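You operate a simulated robot arm through the tools that you are given. There is no shell and no other tool.

You are at the controls of a simulated robot arm. One attempt, no reset.

## Task
Pin the marked disc at its orange mark and stand the purple stub in it.
Fine: pull the orange pin out, turn the disc, push the pin in again. Where these are worked on the way, their far stop is far enough and under half their travel is too little: orange pin.

The check looks at the end state, three seconds after you hand in, the way a careful person would. Anything else that was tipped, shoved, dropped, spilled or broken makes it a failure.

## Robot
A 7-joint arm with a fingered hand, fixed in place. Base frame: the origin is on the floor under the middle of its stand, x ahead of it, y to its left, z up; the work surface is at about z = 0.8. Lengths are in m, angles in degrees, forces in N, time in s.
With the tool pointing down near the work surface it reaches from about 0.36 to 0.84 m from the base axis. Its first joint turns from -115.0 to 115.0 degrees. Payload 5 kg.
Tool frame: the origin (TCP) lies between the finger pads and is the grasp point; the fingertips stand 0.032 m ahead of it; z points along the fingers, y is the line along which they close. The gripper opens to 0.16 m; its body begins 0.089 m behind the TCP. The gripper is a hand of 4 fingers: y runs from the thumb to the fingers, the wrist lies at [0, 0, -0.267] in the tool frame.
Orientation is told as [roll, pitch, yaw] about the base's x, y, z axes, in that order, counted from this pose: with the fingers straight down and closing along the base's y, the tool's x points along the base's -x, its y along +y and its z along -z.

## Interface
- The arm moves only by the tool apply_moves. Its argument "commands" is a list of rows, each a list of 2 entries, a list of its own where there are three numbers: the shift along the base's x, y, z in m, then the turn, a rotation vector about the base's x, y, z in degrees. In form: [[[dx, dy, dz], [ax, ay, az]], ...]. A call has 1 to 20 rows; each row shifts and turns the commanded pose from where the row before left it. A row lasts 0.2 s, in which the tool goes at most 0.05 m and 8.6 degrees; a call with a longer step from one row to the next is refused whole. Where a pose cannot be reached the arm comes as near as it can. A force on the tool above 40 N (or 10 N above the force at the start of the call, whichever is more), or a blocked arm, ends the call early, and 0.2 s more pass. In this call time passes only in rows, and 0.2 s behind the last. It gives the time, the measured TCP pose, the force on the tool (base axes), the opening and the grip force at its end, in the units of the frame above (readings bear some noise), with the torque about the TCP (base axes, N m) and any sound that the robot's microphone picked up.
- Cameras (640 x 400 px; columns grow to the right, rows downward): "scene" is fixed at [0.0521, -0.501, 1.3958]; the picture's right is [0.57, -0.82, 0.00], its down [-0.42, -0.29, -0.86] and it looks along [0.71, 0.49, -0.51] (base axes); focal length 316 px, centre (320, 200). "wrist" rides on the gripper at [0.08, -0.004, -0.114] in the tool frame; the picture's right is [0.05, 1.00, 0.00], its down [-0.82, 0.04, -0.58] and it looks along [-0.58, 0.03, 0.82] (tool axes); focal length 265 px, centre (320, 200). There is no depth. A picture from a camera that has moved, and an enlarged one, comes with that camera's place and axes in the base frame and with its lens. The place of the scene camera against the robot may be out by one fixed shift of up to 0.025 m in any direction.
- capture(camera): a new picture of that camera. The clock stands still meanwhile.
- raise_lower(by): slides the trunk up (or, below 0, down) by that many m; the arm rides with it, the base frame stays. It gives what a move gives, with no picture.
- move_fingers(finger1, finger2, finger3, thumb_bend): sets how far each is bent, from 0 (flat) to 1 (curled in); at 0.3 the hand is open as for a grip, at 0.7 the pads meet at the TCP. One left out holds its place. A second passes; each finger stops where it meets its share of the squeeze, and holds until it gets a number again. It is the only way to open and close the hand. It gives what a move gives, with no picture; readings hold the bend of each and the force on the fingers (four entries, about 0 where the hand has none), thumb and palm.
- zoom(camera, box): a new picture of the part [left, top, right, bottom] of that camera's present view, enlarged. The clock stands still meanwhile.
- job_done(): hands the job in; it is judged then, once.

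Places have to be worked out from the pictures, the camera data and where the tool is seen. Open the gripper and draw the arm clear of the work before you hand the job in, unless the task says otherwise.

The tools are called after ">>>" as a command line: name --argument value ..., lists and objects as JSON in quotes. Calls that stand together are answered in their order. apply_moves: Moves the arm, as the interface text tells. Its arguments: {"type":"object","properties":{"commands":{"type":"array","items":{"type":"array"}}},"required":["commands"]} The other tools are called the same way: raise_lower (by) moves the trunk up or down; move_fingers (finger1, finger2, finger3, thumb_bend) moves the fingers one by one; capture (camera) takes a picture; zoom (camera, box) takes an enlarged picture of a part of a camera's view; job_done () hands the job in.

At the start:

```text
t: 0.0
tcp_pos: [0.5101, -0.075, 1.0566]
tcp_rot: [0.0, -0.1, 0.1]
contact_force: [-0.2, -0.6, 0.1]
torque: [0.0, 0.0, -0.01]
grip_width: 0.1596
finger_force: 0.0
shape: jaw
bend: [0.3, 0.3, 0.3, 0.3]
finger forces: [0.0, 0.0, 0.0, 0.0, 0.0, 0.0]
trunk travel left (down, up): [-0.75, 0.24]
```

scene: 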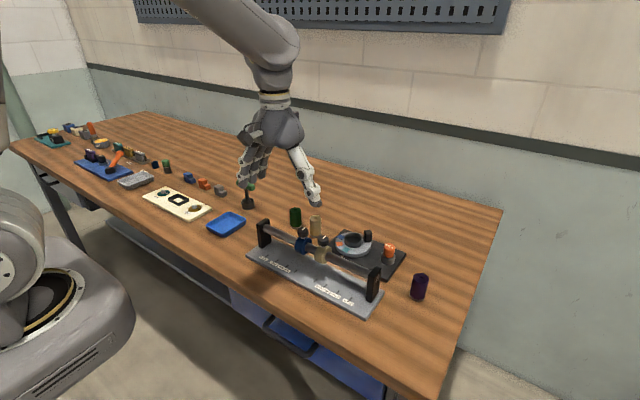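
wrist: 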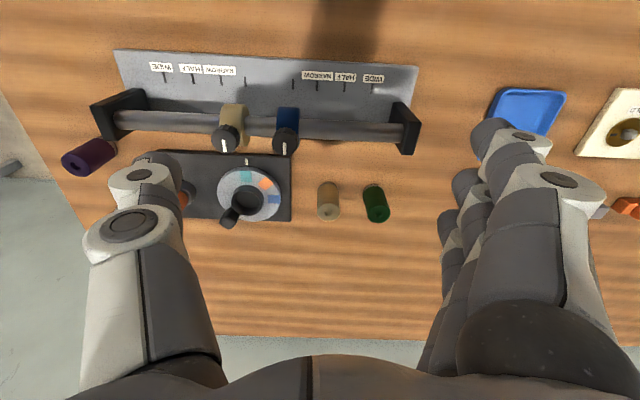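

The first pictures show a rail fixture in front, and behind it a dark plate with a disc (coloured marks) and an orange pin. I zoom in on both cameras to see the detail before moving.

>>> zoom --camera "scene" --box '[230, 180, 450, 320]'

>>> zoom --camera "wrist" --box '[140, 130, 320, 240]'

>>> zoom --camera "scene" --box '[320, 215, 440, 290]'

```text
2.86 times, centred on (340, 250) of scene
camera zoom: at [0.0521, -0.501, 1.3958], right [0.57, -0.82, 0.0], down [-0.42, -0.29, -0.86], along [0.71, 0.49, -0.51], focal length 903 px, centre (263, 57)
```

zoom: 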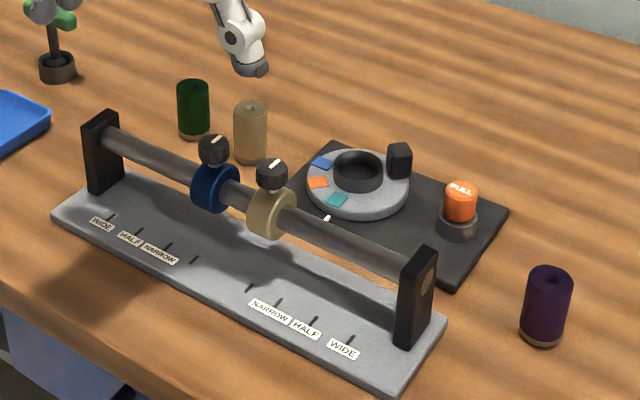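

```text
3.56 times, centred on (230, 185) of wrist
camera zoom: at [0.4302, -0.0808, 1.1709], right [-0.05, 1.0, 0.0], down [0.82, 0.04, 0.58], along [0.58, 0.03, -0.82], focal length 944 px, centre (640, 253)
```

zoom: 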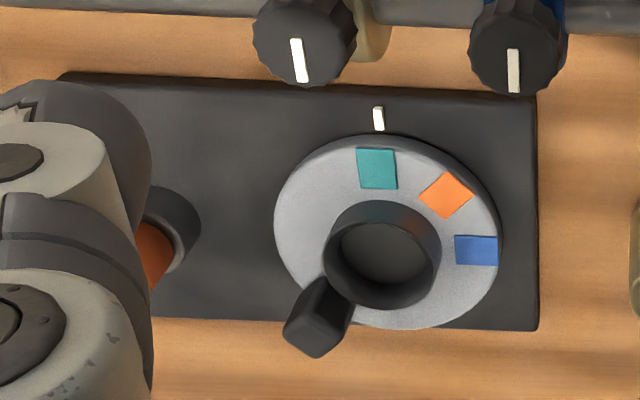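

```text
5.33 times, centred on (380, 252) of scene
camera zoom: at [0.0521, -0.501, 1.3958], right [0.57, -0.82, 0.0], down [-0.42, -0.29, -0.86], along [0.71, 0.49, -0.51], focal length 1685 px, centre (0, -80)
```

zoom: 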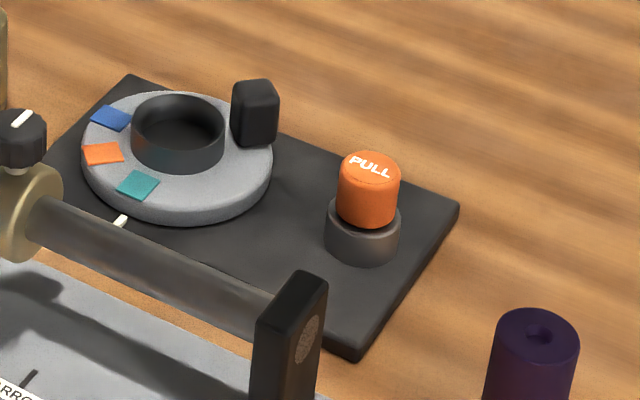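

The index tick is on the robot side of the disc with the teal mark at it. I put the disc centre near (0.67, -0.18), and orange needs about +50° counter-clockwise. The thumb hides the pin, so I move the hand over to centre it in the wrist view, staying high.

>>> apply_moves --commands '[[[0.02, -0.04, 0], [0, 0, 0]], [[0.02, -0.04, 0], [0, 0, 0]], [[0.02, -0.04, 0], [0, 0, 0]], [[0.02, -0.04, 0], [0, 0, 0]], [[0.01, -0.03, 0], [0, 0, 0]]]'

>>> capture --camera "wrist"

>>> capture --camera "scene"

```text
t: 1.2
tcp_pos: [0.6005, -0.2671, 1.055]
tcp_rot: [0.0, 0.0, 0.1]
contact_force: [-0.1, 0.3, 0.0]
torque: [0.02, 0.0, -0.05]
grip_width: 0.1601
finger_force: 0.0
shape: jaw
bend: [0.3, 0.3, 0.3, 0.3]
finger forces: [0.0, 0.0, 0.0, 0.0, 0.0, 0.1]
trunk travel left (down, up): [-0.75, 0.24]
```

```text
taken
camera wrist: at [0.52, -0.2715, 1.17], right [-0.05, 1.0, 0.0], down [0.82, 0.04, 0.58], along [0.58, 0.03, -0.82], focal length 265 px, centre (320, 200)
```

wrist: 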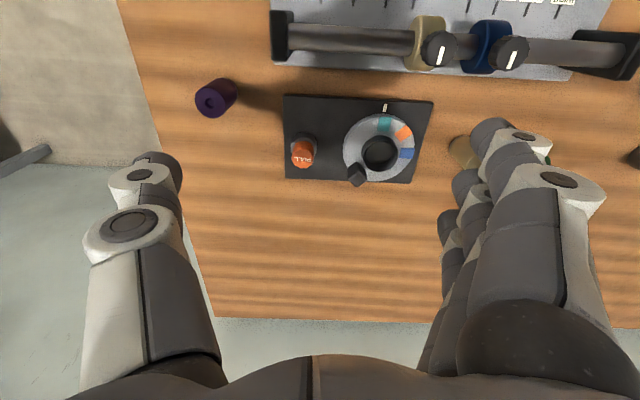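

```text
taken
```

scene: 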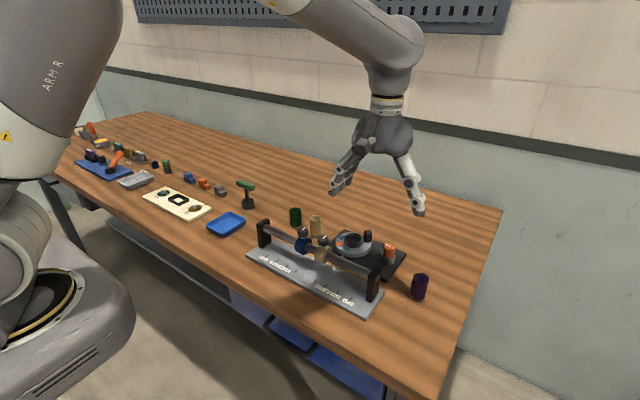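

Now the pin, disc and purple stub are all in view between thumb and fingers. I zoom in for accurate pixel measurements.

>>> zoom --camera "wrist" --box '[270, 80, 450, 192]'

>>> zoom --camera "wrist" --box '[170, 60, 310, 148]'

>>> zoom --camera "wrist" --box '[260, 0, 640, 110]'

>>> zoom --camera "scene" --box '[320, 120, 440, 220]'

```text
3.56 times, centred on (360, 136) of wrist
camera zoom: at [0.52, -0.2715, 1.17], right [-0.05, 1.0, 0.0], down [0.82, 0.04, 0.58], along [0.58, 0.03, -0.82], focal length 944 px, centre (178, 428)
```

zoom: 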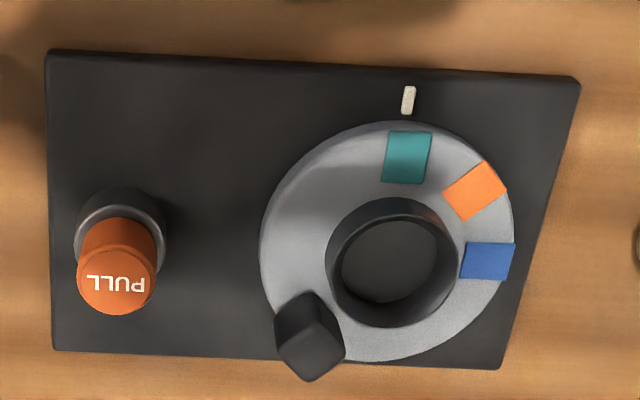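

```text
4.55 times, centred on (240, 104) of wrist
camera zoom: at [0.52, -0.2715, 1.17], right [-0.05, 1.0, 0.0], down [0.82, 0.04, 0.58], along [0.58, 0.03, -0.82], focal length 1206 px, centre (684, 636)
```

zoom: 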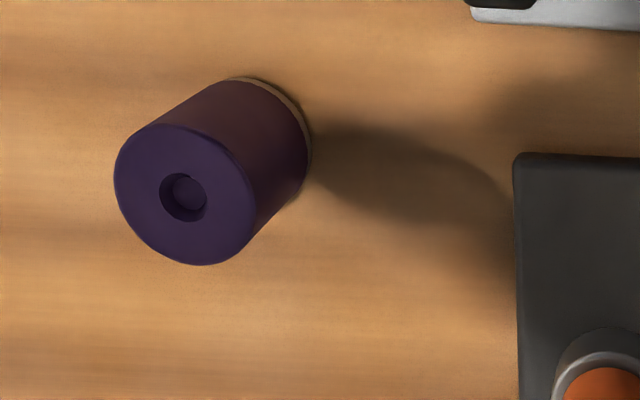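

```text
1.68 times, centred on (450, 55) of wrist
camera zoom: at [0.52, -0.2715, 1.17], right [-0.05, 1.0, 0.0], down [0.82, 0.04, 0.58], along [0.58, 0.03, -0.82], focal length 447 px, centre (101, 444)
```

zoom: 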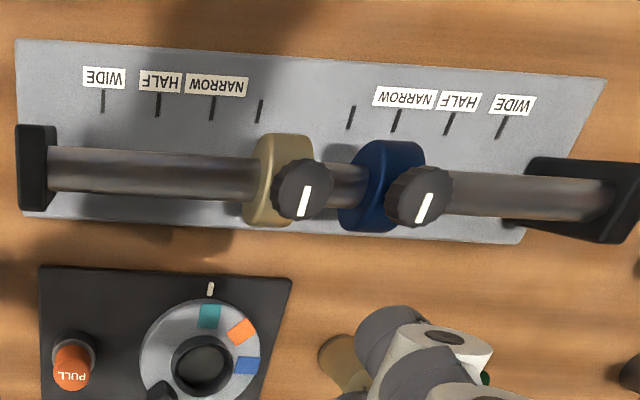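

```text
4.00 times, centred on (380, 170) of scene
camera zoom: at [0.0521, -0.501, 1.3958], right [0.57, -0.82, 0.0], down [-0.42, -0.29, -0.86], along [0.71, 0.49, -0.51], focal length 1264 px, centre (80, 320)
```

zoom: 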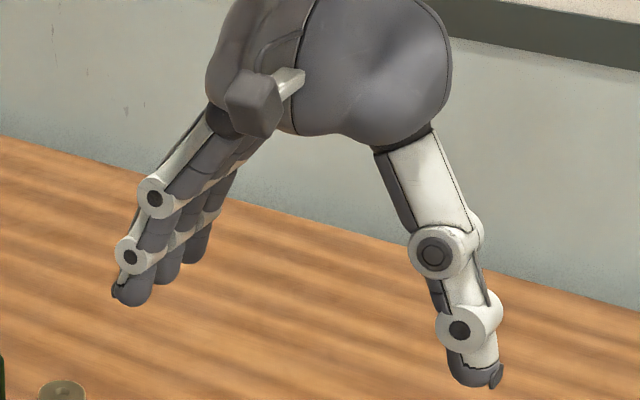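

By triangulating the two wrist views, the cup rim centre comes out near (0.676, -0.181, 0.837) and the pin near (0.678, -0.286) with its top around z=0.852. Before descending I test the finger preshape in free air to see how wide and how bulky the fingers are.

>>> move_fingers --finger1 0.55 --finger2 0.55 --finger3 0.55 --thumb_bend 0.55

>>> capture --camera "wrist"

>>> zoom --camera "scene" --box '[320, 100, 440, 220]'

```text
t: 2.2
tcp_pos: [0.6013, -0.2663, 1.0559]
tcp_rot: [0.0, -0.1, 0.0]
contact_force: [0.3, 0.0, 0.7]
torque: [0.01, 0.0, 0.02]
grip_width: 0.0725
finger_force: 0.1
shape: fingers
bend: [0.55, 0.55, 0.55, 0.55]
finger forces: [0.0, 0.0, 0.0, 0.0, 0.1, 0.0]
trunk travel left (down, up): [-0.75, 0.24]
```

```text
taken
camera wrist: at [0.5198, -0.2705, 1.1703], right [-0.05, 1.0, 0.0], down [0.82, 0.04, 0.58], along [0.58, 0.03, -0.82], focal length 265 px, centre (320, 200)
```

wrist: 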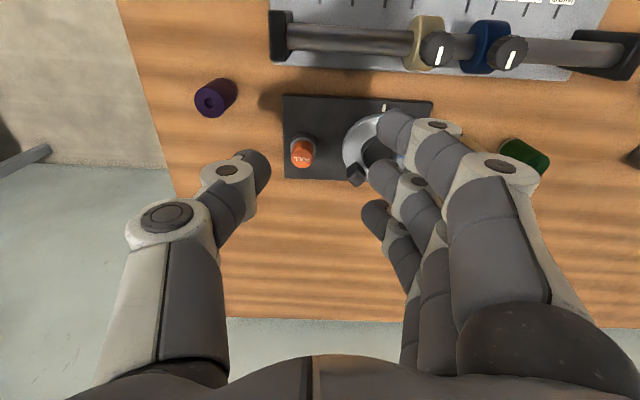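

```text
3.33 times, centred on (380, 160) of scene
camera zoom: at [0.0521, -0.501, 1.3958], right [0.57, -0.82, 0.0], down [-0.42, -0.29, -0.86], along [0.71, 0.49, -0.51], focal length 1053 px, centre (120, 333)
```

zoom: 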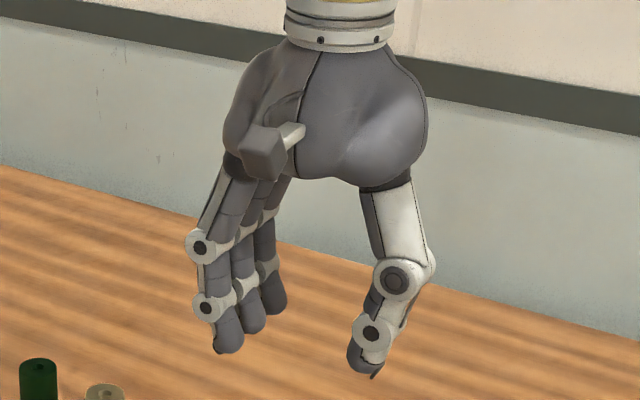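

The preshape gives a 0.0725 opening with three fingers spaced about 0.03 m apart along x. I close slightly more so the fingers clear the disc edge, then move above the pin at a safe height to check alignment.

>>> move_fingers --finger1 0.58 --finger2 0.58 --finger3 0.58 --thumb_bend 0.56

>>> apply_moves --commands '[[[0.026, -0.007, -0.02], [0, 0, 0]], [[0.026, -0.007, -0.03], [0, 0, 0]], [[0.025, -0.007, -0.03], [0, 0, 0]], [[0, 0, -0.03], [0, 0, 0]]]'

>>> capture --camera "wrist"

>>> zoom --camera "scene" --box '[320, 160, 460, 300]'

```text
t: 3.2
tcp_pos: [0.5993, -0.2661, 1.054]
tcp_rot: [0.0, 0.0, -0.1]
contact_force: [-0.4, 0.3, 0.0]
torque: [0.04, 0.02, -0.02]
grip_width: 0.067
finger_force: 0.1
shape: fingers
bend: [0.57, 0.57, 0.57, 0.56]
finger forces: [0.1, 0.1, 0.1, 0.1, 0.0, 0.0]
trunk travel left (down, up): [-0.75, 0.24]
```

```text
t: 4.2
tcp_pos: [0.6787, -0.2864, 0.9452]
tcp_rot: [0.1, 0.0, 0.0]
contact_force: [-0.2, -0.4, 0.6]
torque: [0.03, 0.01, -0.01]
grip_width: 0.0669
finger_force: 0.1
shape: fingers
bend: [0.57, 0.57, 0.57, 0.56]
finger forces: [0.0, 0.0, 0.1, 0.1, 0.0, 0.0]
trunk travel left (down, up): [-0.75, 0.24]
```

```text
taken
camera wrist: at [0.5979, -0.2917, 1.0597], right [-0.05, 1.0, 0.0], down [0.82, 0.04, 0.58], along [0.58, 0.03, -0.82], focal length 265 px, centre (320, 200)
```

wrist: 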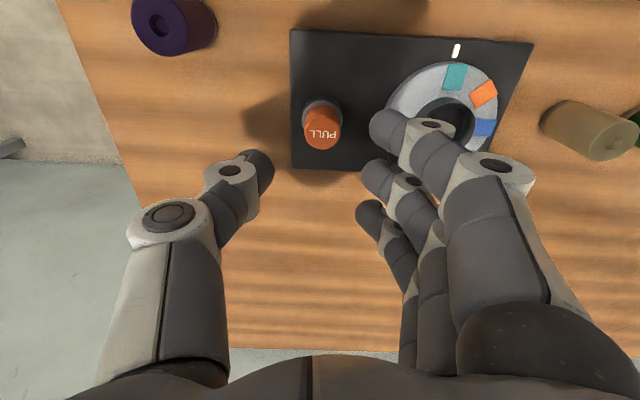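

```text
2.86 times, centred on (390, 230) of scene
camera zoom: at [0.0521, -0.501, 1.3958], right [0.57, -0.82, 0.0], down [-0.42, -0.29, -0.86], along [0.71, 0.49, -0.51], focal length 903 px, centre (120, 114)
```

zoom: 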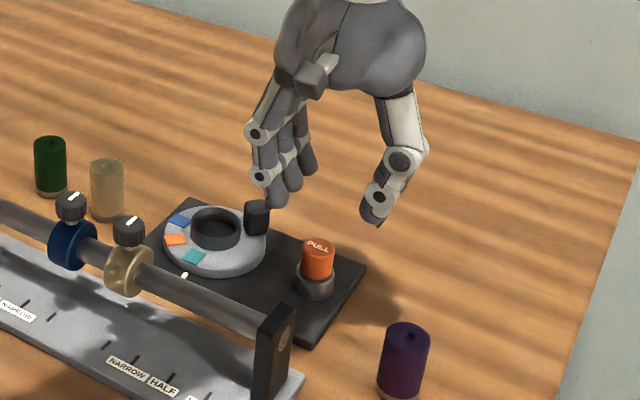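

The pin is almost centred between thumb and fingers. I zoom to refine its place and height before descending.

>>> zoom --camera "wrist" --box '[270, 80, 400, 180]'

```text
4.00 times, centred on (335, 130) of wrist
camera zoom: at [0.5979, -0.2917, 1.0597], right [-0.05, 1.0, 0.0], down [0.82, 0.04, 0.58], along [0.58, 0.03, -0.82], focal length 1062 px, centre (260, 480)
```

zoom: 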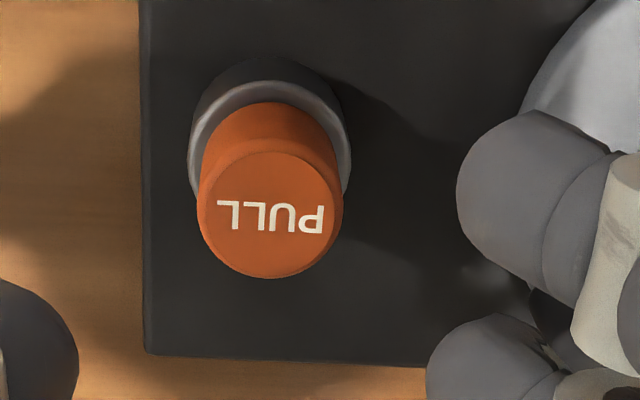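

The pin top is at about (0.678, -0.286, 0.852) and 0.030 in diameter. I descend straight down so the fingertips end just above the socket ring.

>>> apply_moves --commands '[[[0, 0, -0.03], [0, 0, 0]], [[0, 0, -0.03], [0, 0, 0]], [[0, 0, -0.015], [0, 0, 0]], [[0, 0, -0.007], [0, 0, 0]]]'

>>> capture --camera "wrist"

>>> zoom --camera "scene" --box '[320, 180, 460, 300]'

```text
t: 5.2
tcp_pos: [0.6774, -0.2868, 0.8628]
tcp_rot: [0.0, 0.0, 0.0]
contact_force: [0.3, 0.8, 0.5]
torque: [-0.04, 0.03, 0.01]
grip_width: 0.0671
finger_force: 0.0
shape: fingers
bend: [0.57, 0.57, 0.57, 0.56]
finger forces: [0.0, 0.0, 0.0, 0.0, 0.0, 0.0]
trunk travel left (down, up): [-0.75, 0.24]
```

```text
taken
camera wrist: at [0.5973, -0.2923, 0.9781], right [-0.05, 1.0, 0.0], down [0.82, 0.04, 0.58], along [0.58, 0.03, -0.82], focal length 265 px, centre (320, 200)
```

wrist: 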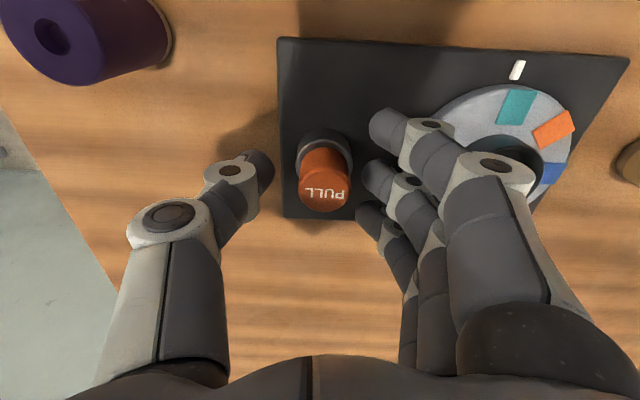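

```text
3.33 times, centred on (390, 240) of scene
camera zoom: at [0.0521, -0.501, 1.3958], right [0.57, -0.82, 0.0], down [-0.42, -0.29, -0.86], along [0.71, 0.49, -0.51], focal length 1053 px, centre (87, 67)
```

zoom: 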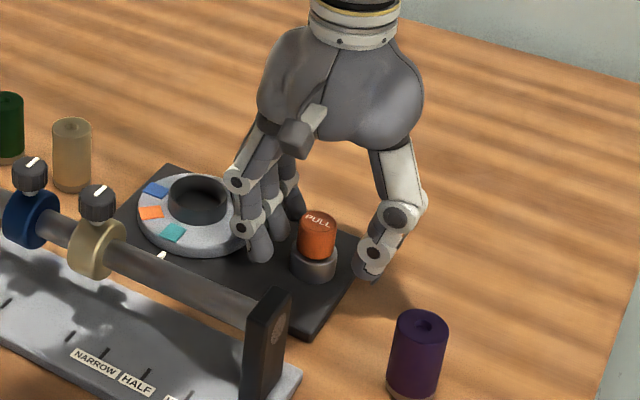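

Descended with no contact; the pin stands between the middle finger and the thumb. I now close the middle finger and thumb on the knob.

>>> move_fingers --finger2 0.72 --thumb_bend 0.72

>>> capture --camera "wrist"

>>> zoom --camera "scene" --box '[340, 200, 440, 280]'

```text
t: 6.2
tcp_pos: [0.6773, -0.2883, 0.8642]
tcp_rot: [0.0, 0.0, 0.1]
contact_force: [1.0, -2.2, -1.0]
torque: [0.08, -0.02, 0.01]
grip_width: 0.0501
finger_force: 9.6
shape: fingers
bend: [0.57, 0.64, 0.57, 0.67]
finger forces: [0.0, 8.7, 0.1, 0.0, 10.8, 0.1]
trunk travel left (down, up): [-0.75, 0.24]
```

```text
taken
camera wrist: at [0.5973, -0.2926, 0.9785], right [-0.05, 1.0, 0.0], down [0.82, 0.04, 0.58], along [0.58, 0.03, -0.82], focal length 265 px, centre (320, 200)
```

wrist: 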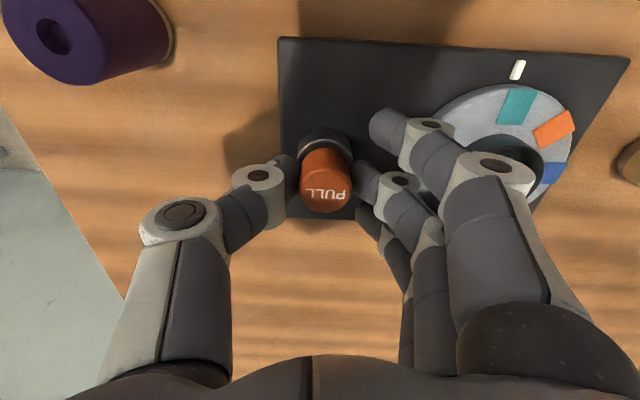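

```text
5.00 times, centred on (390, 240) of scene
camera zoom: at [0.0521, -0.501, 1.3958], right [0.57, -0.82, 0.0], down [-0.42, -0.29, -0.86], along [0.71, 0.49, -0.51], focal length 1580 px, centre (-30, 0)
```

zoom: 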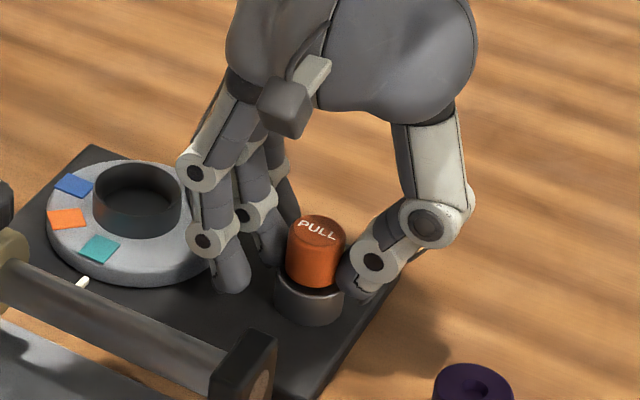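

The knob is held with about 9–11 N per side. I pull up gently in small steps and watch the force and sound.

>>> apply_moves --commands '[[[0, 0, 0.003], [0, 0, 0]], [[0, 0, 0.003], [0, 0, 0]], [[0, 0, 0.003], [0, 0, 0]], [[0, 0, 0.003], [0, 0, 0]]]'

>>> zoom --camera "scene" --box '[340, 200, 440, 280]'

```text
t: 7.2
tcp_pos: [0.6771, -0.2876, 0.8765]
tcp_rot: [0.0, 0.1, 0.0]
contact_force: [2.1, -3.0, -0.9]
torque: [-0.01, -0.05, 0.06]
grip_width: 0.0502
finger_force: 10.6
shape: fingers
bend: [0.57, 0.64, 0.57, 0.67]
finger forces: [0.1, 8.3, 0.0, 0.1, 11.9, 0.0]
trunk travel left (down, up): [-0.75, 0.24]
```

```text
5.00 times, centred on (390, 240) of scene
camera zoom: at [0.0521, -0.501, 1.3958], right [0.57, -0.82, 0.0], down [-0.42, -0.29, -0.86], along [0.71, 0.49, -0.51], focal length 1580 px, centre (-30, 0)
```

zoom: 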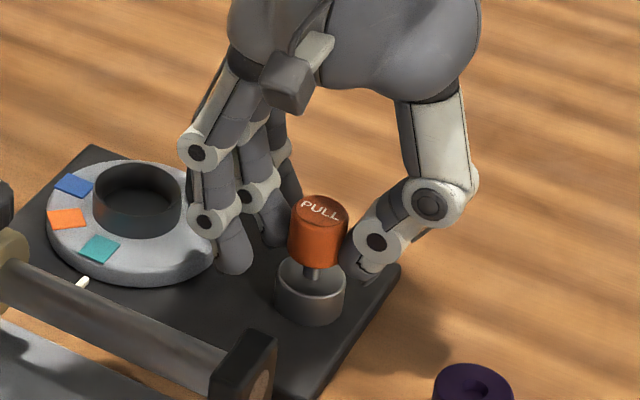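

The pin is rising with the hand with little resistance. I keep pulling in small steps toward its far stop.

>>> apply_moves --commands '[[[0, 0, 0.003], [0, 0, 0]], [[0, 0, 0.003], [0, 0, 0]], [[0, 0, 0.002], [0, 0, 0]]]'

>>> zoom --camera "scene" --box '[340, 200, 440, 280]'

```text
t: 8.0
tcp_pos: [0.6768, -0.2887, 0.8823]
tcp_rot: [0.1, 0.2, -0.1]
contact_force: [1.6, -3.0, -11.6]
torque: [-0.05, -0.05, 0.03]
grip_width: 0.0501
finger_force: 8.2
shape: fingers
bend: [0.57, 0.63, 0.57, 0.67]
finger forces: [0.1, 6.5, 0.0, 0.1, 9.7, 0.1]
trunk travel left (down, up): [-0.75, 0.24]
```

```text
5.00 times, centred on (390, 240) of scene
camera zoom: at [0.0521, -0.501, 1.3958], right [0.57, -0.82, 0.0], down [-0.42, -0.29, -0.86], along [0.71, 0.49, -0.51], focal length 1580 px, centre (-30, 0)
```

zoom: 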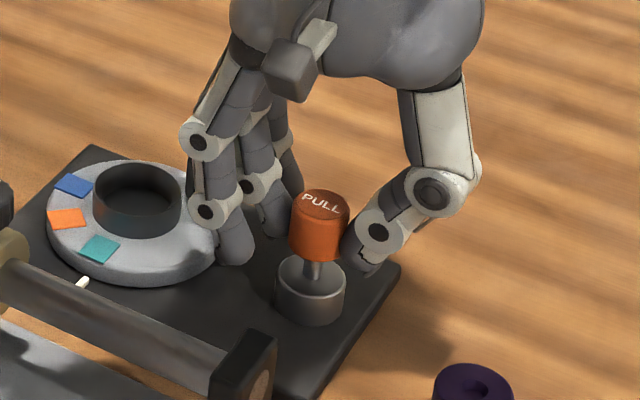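

The force jumped to about -12 N, which suggests the far stop after roughly 15–16 mm. I pull a touch more to confirm it's a stop and not just friction.

>>> apply_moves --commands '[[[0, 0, 0.001], [0, 0, 0]], [[0, 0, 0.001], [0, 0, 0]]]'

>>> zoom --camera "scene" --box '[340, 200, 440, 280]'

>>> capture --camera "wrist"

```text
t: 8.6
tcp_pos: [0.6781, -0.288, 0.8859]
tcp_rot: [-0.1, 0.2, 0.0]
contact_force: [0.4, -4.3, -11.2]
torque: [-0.03, -0.01, -0.03]
grip_width: 0.0504
finger_force: 8.7
shape: fingers
bend: [0.57, 0.63, 0.57, 0.67]
finger forces: [0.0, 6.3, 0.0, 0.1, 9.7, 0.0]
trunk travel left (down, up): [-0.75, 0.24]
```

```text
5.00 times, centred on (390, 240) of scene
camera zoom: at [0.0521, -0.501, 1.3958], right [0.57, -0.82, 0.0], down [-0.42, -0.29, -0.86], along [0.71, 0.49, -0.51], focal length 1580 px, centre (-30, 0)
```

zoom: 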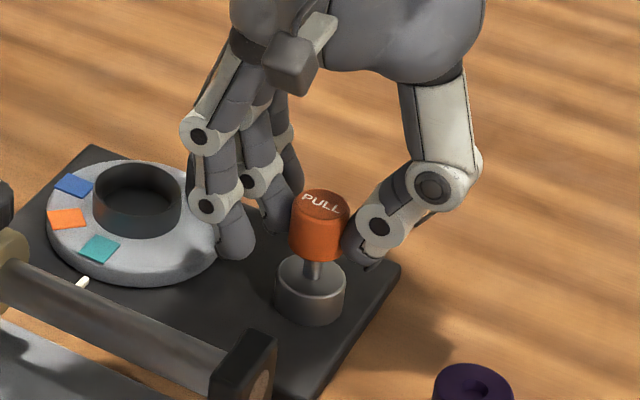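

```text
taken
camera wrist: at [0.5981, -0.2925, 1.0005], right [-0.05, 1.0, 0.0], down [0.82, 0.04, 0.58], along [0.58, 0.03, -0.82], focal length 265 px, centre (320, 200)
```

wrist: 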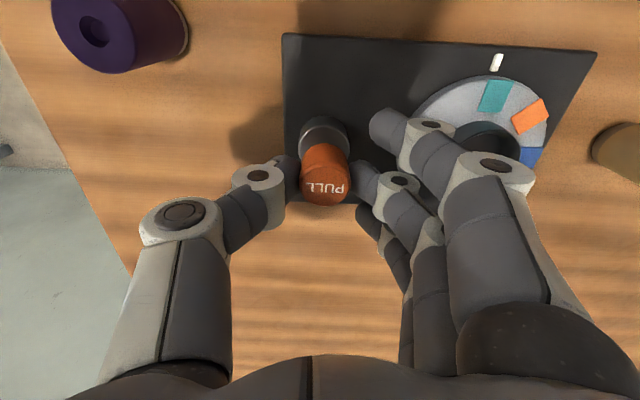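

The pin stayed while the fingers slid, so it's at its far stop. I release it and check whether it stays out on its own.

>>> move_fingers --finger2 0.57 --thumb_bend 0.55

>>> zoom --camera "scene" --box '[340, 200, 440, 280]'

```text
t: 9.6
tcp_pos: [0.6772, -0.2867, 0.8858]
tcp_rot: [0.0, 0.0, 0.0]
contact_force: [0.5, -0.5, -0.6]
torque: [-0.03, -0.01, -0.01]
grip_width: 0.0681
finger_force: 0.1
shape: fingers
bend: [0.57, 0.56, 0.57, 0.55]
finger forces: [0.1, 0.0, 0.1, 0.0, 0.1, 0.0]
trunk travel left (down, up): [-0.75, 0.24]
```

```text
5.00 times, centred on (390, 240) of scene
camera zoom: at [0.0521, -0.501, 1.3958], right [0.57, -0.82, 0.0], down [-0.42, -0.29, -0.86], along [0.71, 0.49, -0.51], focal length 1580 px, centre (-30, 0)
```

zoom: 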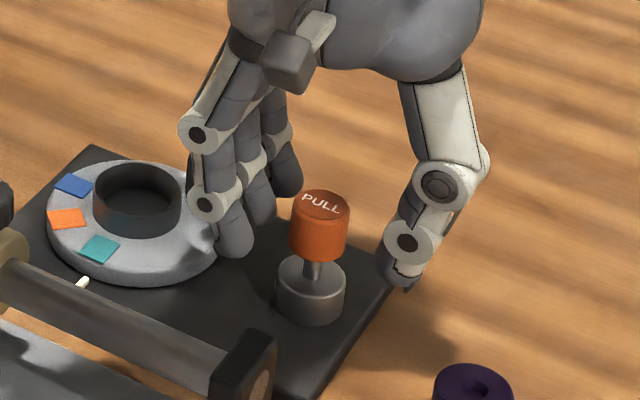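

The pin stays out by itself. I raise the hand straight up clear of it and shift toward the disc to look at the lug closely.

>>> apply_moves --commands '[[[0, 0, 0.03], [0, 0, 0]], [[0, 0, 0.03], [0, 0, 0]], [[0, 0, 0.03], [0, 0, 0]], [[0, 0.03, 0], [0, 0, 0]], [[0, 0.03, 0], [0, 0, 0]]]'

>>> capture --camera "wrist"

>>> zoom --camera "scene" --box '[320, 215, 440, 290]'

```text
t: 10.8
tcp_pos: [0.6784, -0.225, 0.9781]
tcp_rot: [-0.1, 0.1, 0.1]
contact_force: [0.4, 0.0, 0.2]
torque: [0.0, -0.03, 0.01]
grip_width: 0.0682
finger_force: 0.0
shape: fingers
bend: [0.57, 0.56, 0.57, 0.55]
finger forces: [0.0, 0.0, 0.1, 0.1, 0.1, 0.1]
trunk travel left (down, up): [-0.75, 0.24]
```

```text
taken
camera wrist: at [0.5973, -0.2297, 1.093], right [-0.05, 1.0, 0.0], down [0.82, 0.04, 0.58], along [0.58, 0.03, -0.82], focal length 265 px, centre (320, 200)
```

wrist: 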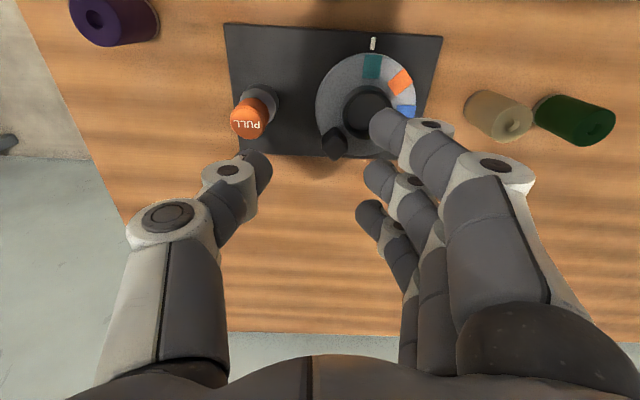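

```text
5.33 times, centred on (380, 252) of scene
camera zoom: at [0.0521, -0.501, 1.3958], right [0.57, -0.82, 0.0], down [-0.42, -0.29, -0.86], along [0.71, 0.49, -0.51], focal length 1685 px, centre (0, -80)
```

zoom: 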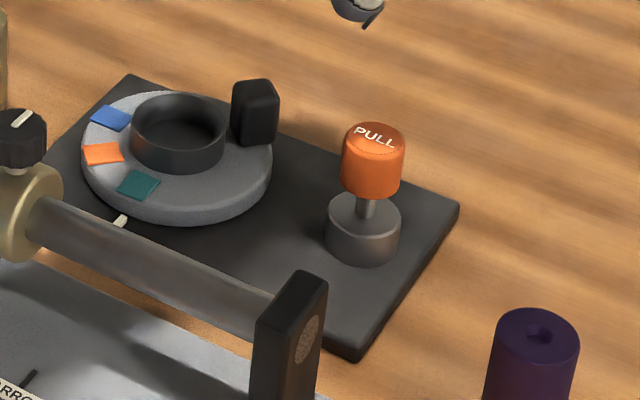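

>>> zoom --camera "wrist" --box '[290, 30, 420, 170]'

```text
2.86 times, centred on (355, 100) of wrist
camera zoom: at [0.5973, -0.2297, 1.093], right [-0.05, 1.0, 0.0], down [0.82, 0.04, 0.58], along [0.58, 0.03, -0.82], focal length 758 px, centre (220, 486)
```

zoom: 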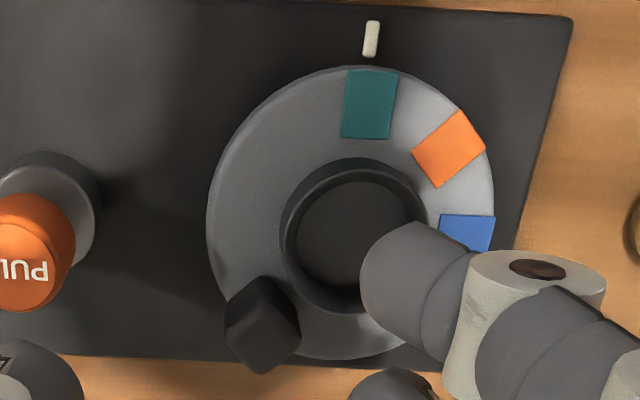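

The lug is at about (0.703, -0.209), top near z=0.85, at −45° from the disc centre, so a +45° turn brings orange to the tick. I yaw the tool −45° above it so the grip closes along the lug's tangent, with the outer fingers opened away from the cup.

>>> apply_moves --commands '[[[0.004, 0.002, 0], [0, 0, -7.5]], [[0.004, 0.003, 0], [0, 0, -7.5]], [[0.004, 0.003, 0], [0, 0, -7.5]], [[0.004, 0.003, 0], [0, 0, -7.5]], [[0.004, 0.003, 0], [0, 0, -7.5]], [[0.005, 0.002, 0], [0, 0, -7.5]]]'

>>> move_fingers --finger1 0.45 --finger2 0.57 --finger3 0.45 --thumb_bend 0.57

>>> capture --camera "wrist"

>>> zoom --camera "scene" --box '[300, 150, 460, 290]'

```text
t: 12.2
tcp_pos: [0.7032, -0.2118, 0.9764]
tcp_rot: [-0.1, 0.0, -45.2]
contact_force: [-0.7, 0.2, 0.6]
torque: [0.0, 0.03, 0.01]
grip_width: 0.0683
finger_force: 0.1
shape: fingers
bend: [0.57, 0.56, 0.57, 0.55]
finger forces: [0.1, 0.0, 0.1, 0.0, 0.1, 0.0]
trunk travel left (down, up): [-0.75, 0.24]
```

```text
t: 13.2
tcp_pos: [0.7018, -0.2115, 0.9766]
tcp_rot: [0.0, 0.0, -44.9]
contact_force: [-0.6, -0.9, -0.1]
torque: [0.02, 0.01, 0.02]
grip_width: 0.0896
finger_force: 0.0
shape: fingers
bend: [0.45, 0.56, 0.45, 0.56]
finger forces: [0.1, 0.0, 0.0, 0.0, 0.0, 0.0]
trunk travel left (down, up): [-0.75, 0.24]
```

```text
taken
camera wrist: at [0.6428, -0.1577, 1.0911], right [0.67, 0.74, 0.0], down [0.61, -0.55, 0.58], along [0.43, -0.39, -0.82], focal length 265 px, centre (320, 200)
```

wrist: 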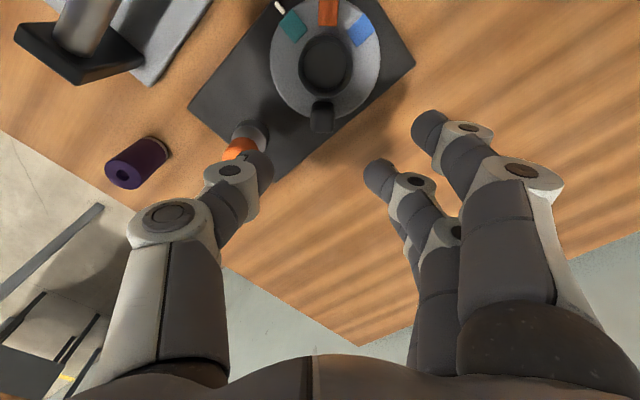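

```text
2.86 times, centred on (380, 220) of scene
camera zoom: at [0.0521, -0.501, 1.3958], right [0.57, -0.82, 0.0], down [-0.42, -0.29, -0.86], along [0.71, 0.49, -0.51], focal length 903 px, centre (149, 143)
```

zoom: 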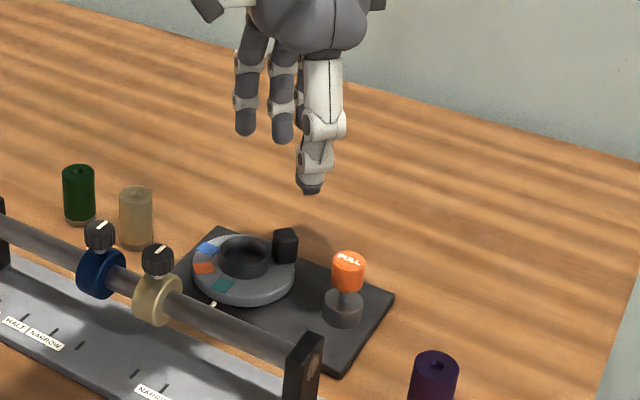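

>>> zoom --camera "wrist" --box '[250, 0, 410, 140]'

```text
2.86 times, centred on (330, 70) of wrist
camera zoom: at [0.6428, -0.1577, 1.0911], right [0.67, 0.74, 0.0], down [0.61, -0.55, 0.58], along [0.43, -0.39, -0.82], focal length 758 px, centre (291, 571)
```

zoom: 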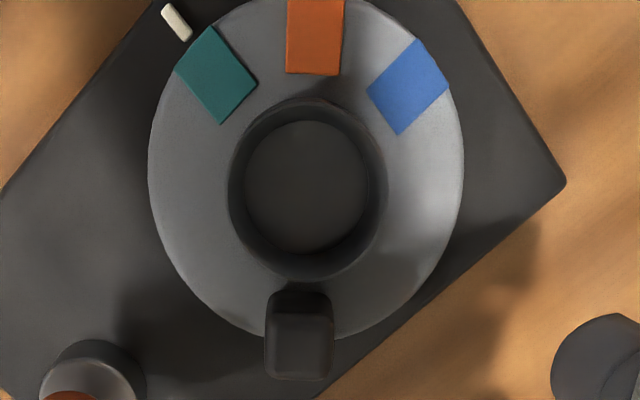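

The lug is nearly aligned with the grip axis at about (0.7046, -0.210). I close the thumb a bit more so it clears the raised pin, then descend around the lug.

>>> move_fingers --thumb_bend 0.6

>>> apply_moves --commands '[[[0.002, 0.001, -0.03], [0, 0, 0]], [[0, 0, -0.03], [0, 0, 0]], [[0, 0, -0.02], [0, 0, 0]], [[0, 0, -0.015], [0, 0, 0]], [[0, 0, -0.008], [0, 0, 0]]]'

>>> capture --camera "wrist"

>>> zoom --camera "scene" --box '[320, 190, 440, 290]'

```text
t: 14.2
tcp_pos: [0.7021, -0.211, 0.9762]
tcp_rot: [0.0, 0.0, -45.0]
contact_force: [0.4, -0.2, 0.1]
torque: [0.03, -0.01, 0.0]
grip_width: 0.0818
finger_force: 0.1
shape: fingers
bend: [0.45, 0.56, 0.45, 0.6]
finger forces: [0.1, 0.0, 0.0, 0.0, 0.0, 0.1]
trunk travel left (down, up): [-0.75, 0.24]
```

```text
t: 15.4
tcp_pos: [0.7048, -0.2112, 0.8705]
tcp_rot: [0.1, 0.0, -45.0]
contact_force: [-0.9, -0.7, 0.7]
torque: [0.0, -0.02, -0.02]
grip_width: 0.0819
finger_force: 0.1
shape: fingers
bend: [0.45, 0.56, 0.45, 0.6]
finger forces: [0.0, 0.0, 0.0, 0.0, 0.0, 0.0]
trunk travel left (down, up): [-0.75, 0.24]
```

```text
taken
camera wrist: at [0.6457, -0.1578, 0.9868], right [0.67, 0.74, 0.0], down [0.61, -0.55, 0.58], along [0.43, -0.39, -0.82], focal length 265 px, centre (320, 200)
```

wrist: 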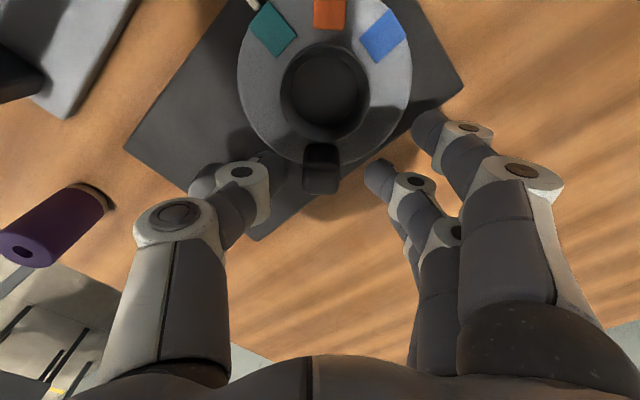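

```text
4.00 times, centred on (380, 240) of scene
camera zoom: at [0.0521, -0.501, 1.3958], right [0.57, -0.82, 0.0], down [-0.42, -0.29, -0.86], along [0.71, 0.49, -0.51], focal length 1264 px, centre (80, 40)
```

zoom: 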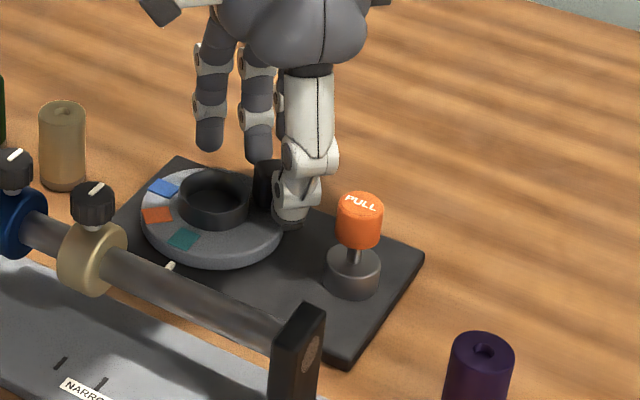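

The lug stands between thumb and middle finger with no contact yet. I lower 4 mm more and close those two on it.

>>> apply_moves --commands '[[[0, 0.0005, -0.004], [0, 0, 0]]]'

>>> move_fingers --finger2 0.72 --thumb_bend 0.72

>>> capture --camera "wrist"

```text
t: 15.8
tcp_pos: [0.7043, -0.2093, 0.8691]
tcp_rot: [0.0, 0.0, -45.0]
contact_force: [-0.2, 0.0, 0.7]
torque: [0.01, -0.02, -0.01]
grip_width: 0.0817
finger_force: 0.1
shape: fingers
bend: [0.45, 0.56, 0.45, 0.6]
finger forces: [0.0, 0.0, 0.1, 0.1, 0.1, 0.0]
trunk travel left (down, up): [-0.75, 0.24]
```

```text
t: 16.8
tcp_pos: [0.7045, -0.2106, 0.8678]
tcp_rot: [0.0, 0.0, -45.0]
contact_force: [-1.3, -0.8, -4.0]
torque: [0.01, -0.06, 0.03]
grip_width: 0.0693
finger_force: 8.8
shape: fingers
bend: [0.45, 0.65, 0.45, 0.68]
finger forces: [0.1, 7.5, 0.0, 0.1, 8.9, 0.0]
trunk travel left (down, up): [-0.75, 0.24]
```

```text
taken
camera wrist: at [0.6452, -0.1572, 0.983], right [0.67, 0.74, 0.0], down [0.61, -0.55, 0.58], along [0.43, -0.39, -0.82], focal length 265 px, centre (320, 200)
```

wrist: 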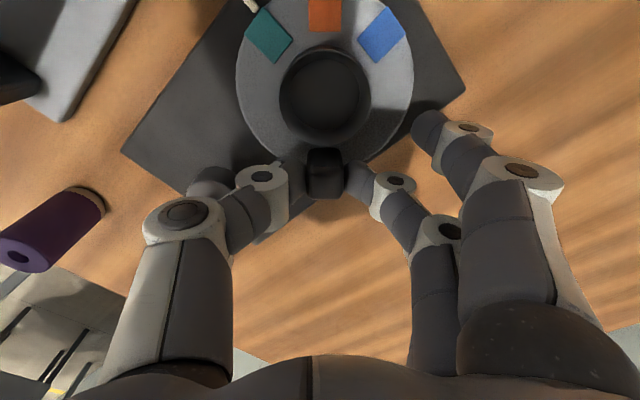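

Gripped at about 8–9 N. I turn the first 20° counter-clockwise along the arc about the disc centre (0.676, -0.181), and check force and sound.

>>> apply_moves --commands '[[[0.0024, 0.0026, 0], [0, 0, 5]], [[0.0022, 0.0028, 0], [0, 0, 5]], [[0.00195, 0.003, 0], [0, 0, 5]], [[0.0017, 0.0031, 0], [0, 0, 5]]]'

>>> capture --camera "wrist"

>>> zoom --camera "scene" --box '[320, 190, 440, 290]'

```text
t: 17.8
tcp_pos: [0.7132, -0.1976, 0.8689]
tcp_rot: [0.0, 0.0, -24.9]
contact_force: [1.3, -1.2, -5.3]
torque: [-0.02, -0.06, 0.0]
grip_width: 0.0695
finger_force: 8.4
shape: fingers
bend: [0.45, 0.65, 0.45, 0.68]
finger forces: [0.0, 7.4, 0.0, 0.0, 8.2, 0.0]
trunk travel left (down, up): [-0.75, 0.24]
```

```text
taken
camera wrist: at [0.6385, -0.1691, 0.9831], right [0.37, 0.93, 0.0], down [0.76, -0.31, 0.58], along [0.54, -0.22, -0.82], focal length 265 px, centre (320, 200)
```

wrist: 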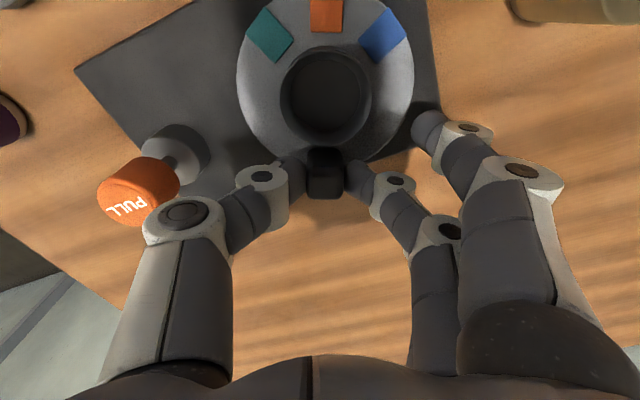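

```text
4.00 times, centred on (380, 240) of scene
camera zoom: at [0.0521, -0.501, 1.3958], right [0.57, -0.82, 0.0], down [-0.42, -0.29, -0.86], along [0.71, 0.49, -0.51], focal length 1264 px, centre (80, 40)
```

zoom: 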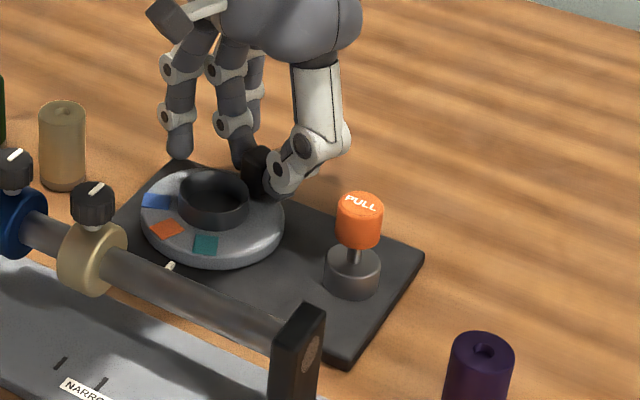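

The disc turns freely with the hand and forces are small. I turn another 20°.

>>> apply_moves --commands '[[[0.0014, 0.0033, 0], [0, 0, 5]], [[0.0011, 0.0034, 0], [0, 0, 5]], [[0.0008, 0.0035, 0], [0, 0, 5]], [[0.0005, 0.0035, 0], [0, 0, 5]]]'

>>> capture --camera "wrist"

>>> zoom --camera "wrist" --box '[240, 0, 420, 112]'

>>> zoom --camera "scene" --box '[330, 220, 410, 275]'

```text
t: 18.8
tcp_pos: [0.7176, -0.1847, 0.8697]
tcp_rot: [0.0, 0.0, -5.0]
contact_force: [0.6, -0.6, -10.0]
torque: [-0.01, 0.02, 0.0]
grip_width: 0.0693
finger_force: 7.8
shape: fingers
bend: [0.45, 0.65, 0.45, 0.68]
finger forces: [0.1, 7.0, 0.0, 0.0, 7.6, 0.1]
trunk travel left (down, up): [-0.75, 0.24]
```

```text
taken
camera wrist: at [0.6371, -0.1823, 0.9837], right [0.03, 1.0, 0.0], down [0.82, -0.03, 0.58], along [0.58, -0.02, -0.82], focal length 265 px, centre (320, 200)
```

wrist: 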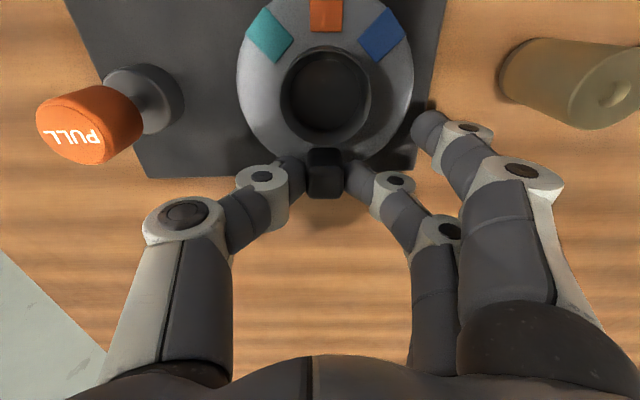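

```text
3.56 times, centred on (330, 56) of wrist
camera zoom: at [0.6371, -0.1823, 0.9837], right [0.03, 1.0, 0.0], down [0.82, -0.03, 0.58], along [0.58, -0.02, -0.82], focal length 944 px, centre (284, 712)
```

zoom: 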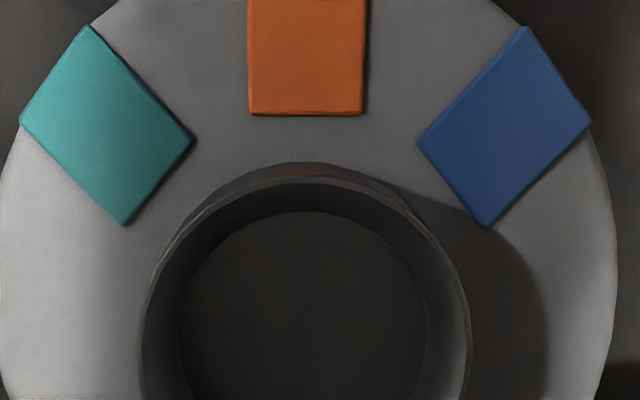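

```text
7.27 times, centred on (370, 248) of scene
camera zoom: at [0.0521, -0.501, 1.3958], right [0.57, -0.82, 0.0], down [-0.42, -0.29, -0.86], along [0.71, 0.49, -0.51], focal length 2298 px, centre (-44, -146)
```

zoom: 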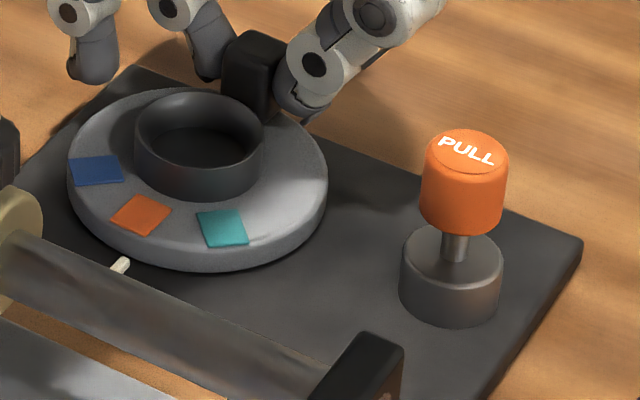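

About 40° turned; using the teal–blue chord in the wrist view, orange still lacks roughly 2.5° (mark spacing looks like ~43°). I turn about 2.7° more and compare it with the white index tick.

>>> apply_moves --commands '[[[0.0001, 0.001, -0.0005], [0, 0, 1.4]], [[0.0001, 0.0009, -0.0005], [0, 0, 1.3]]]'

>>> zoom --camera "wrist" --box '[240, 0, 420, 112]'

>>> zoom --camera "scene" --box '[330, 220, 410, 275]'

```text
t: 19.4
tcp_pos: [0.717, -0.1835, 0.8689]
tcp_rot: [0.1, 0.0, -2.3]
contact_force: [0.0, -1.4, -5.9]
torque: [0.0, -0.02, -0.03]
grip_width: 0.0695
finger_force: 8.3
shape: fingers
bend: [0.45, 0.65, 0.45, 0.68]
finger forces: [0.1, 7.0, 0.0, 0.1, 8.5, 0.0]
trunk travel left (down, up): [-0.75, 0.24]
```

```text
3.56 times, centred on (330, 56) of wrist
camera zoom: at [0.637, -0.184, 0.9833], right [-0.01, 1.0, 0.0], down [0.82, 0.01, 0.58], along [0.58, 0.01, -0.82], focal length 944 px, centre (284, 712)
```

zoom: 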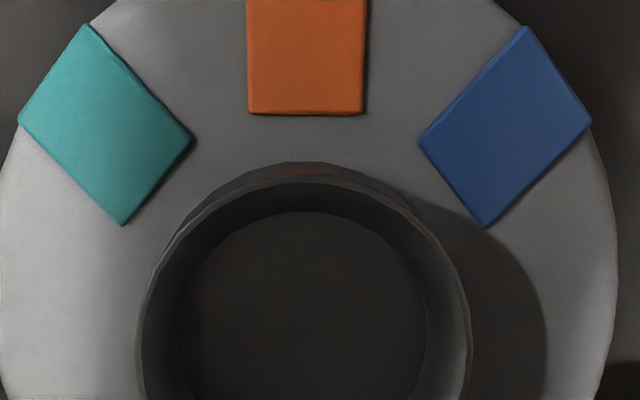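

```text
7.27 times, centred on (370, 248) of scene
camera zoom: at [0.0521, -0.501, 1.3958], right [0.57, -0.82, 0.0], down [-0.42, -0.29, -0.86], along [0.71, 0.49, -0.51], focal length 2298 px, centre (-44, -146)
```

zoom: 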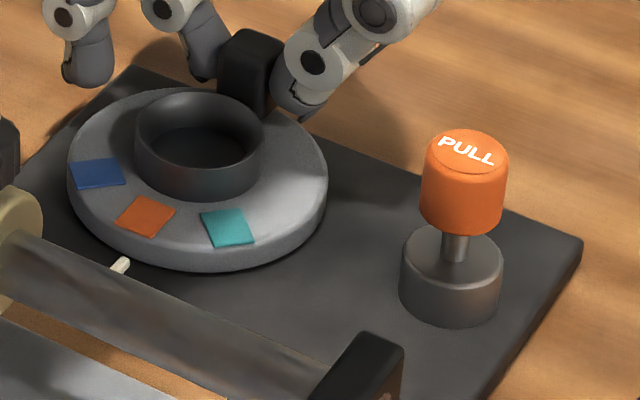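

In the scene view, orange now sits relative to the tick just as teal did at the start, to within about 1°. I zoom tighter to verify.

>>> zoom --camera "scene" --box '[334, 228, 374, 258]'

```text
13.33 times, centred on (354, 243) of scene
camera zoom: at [0.0521, -0.501, 1.3958], right [0.57, -0.82, 0.0], down [-0.42, -0.29, -0.86], along [0.71, 0.49, -0.51], focal length 4213 px, centre (-133, -373)
```

zoom: 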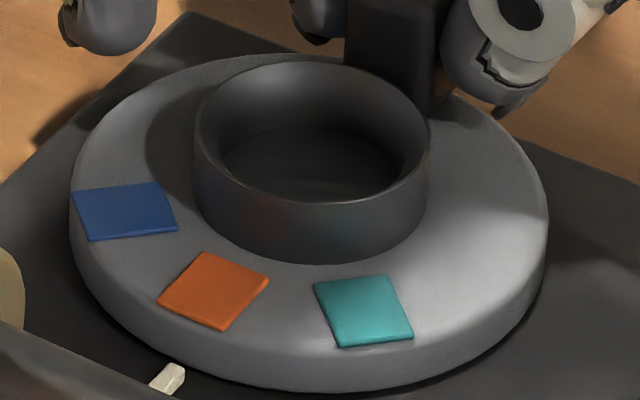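

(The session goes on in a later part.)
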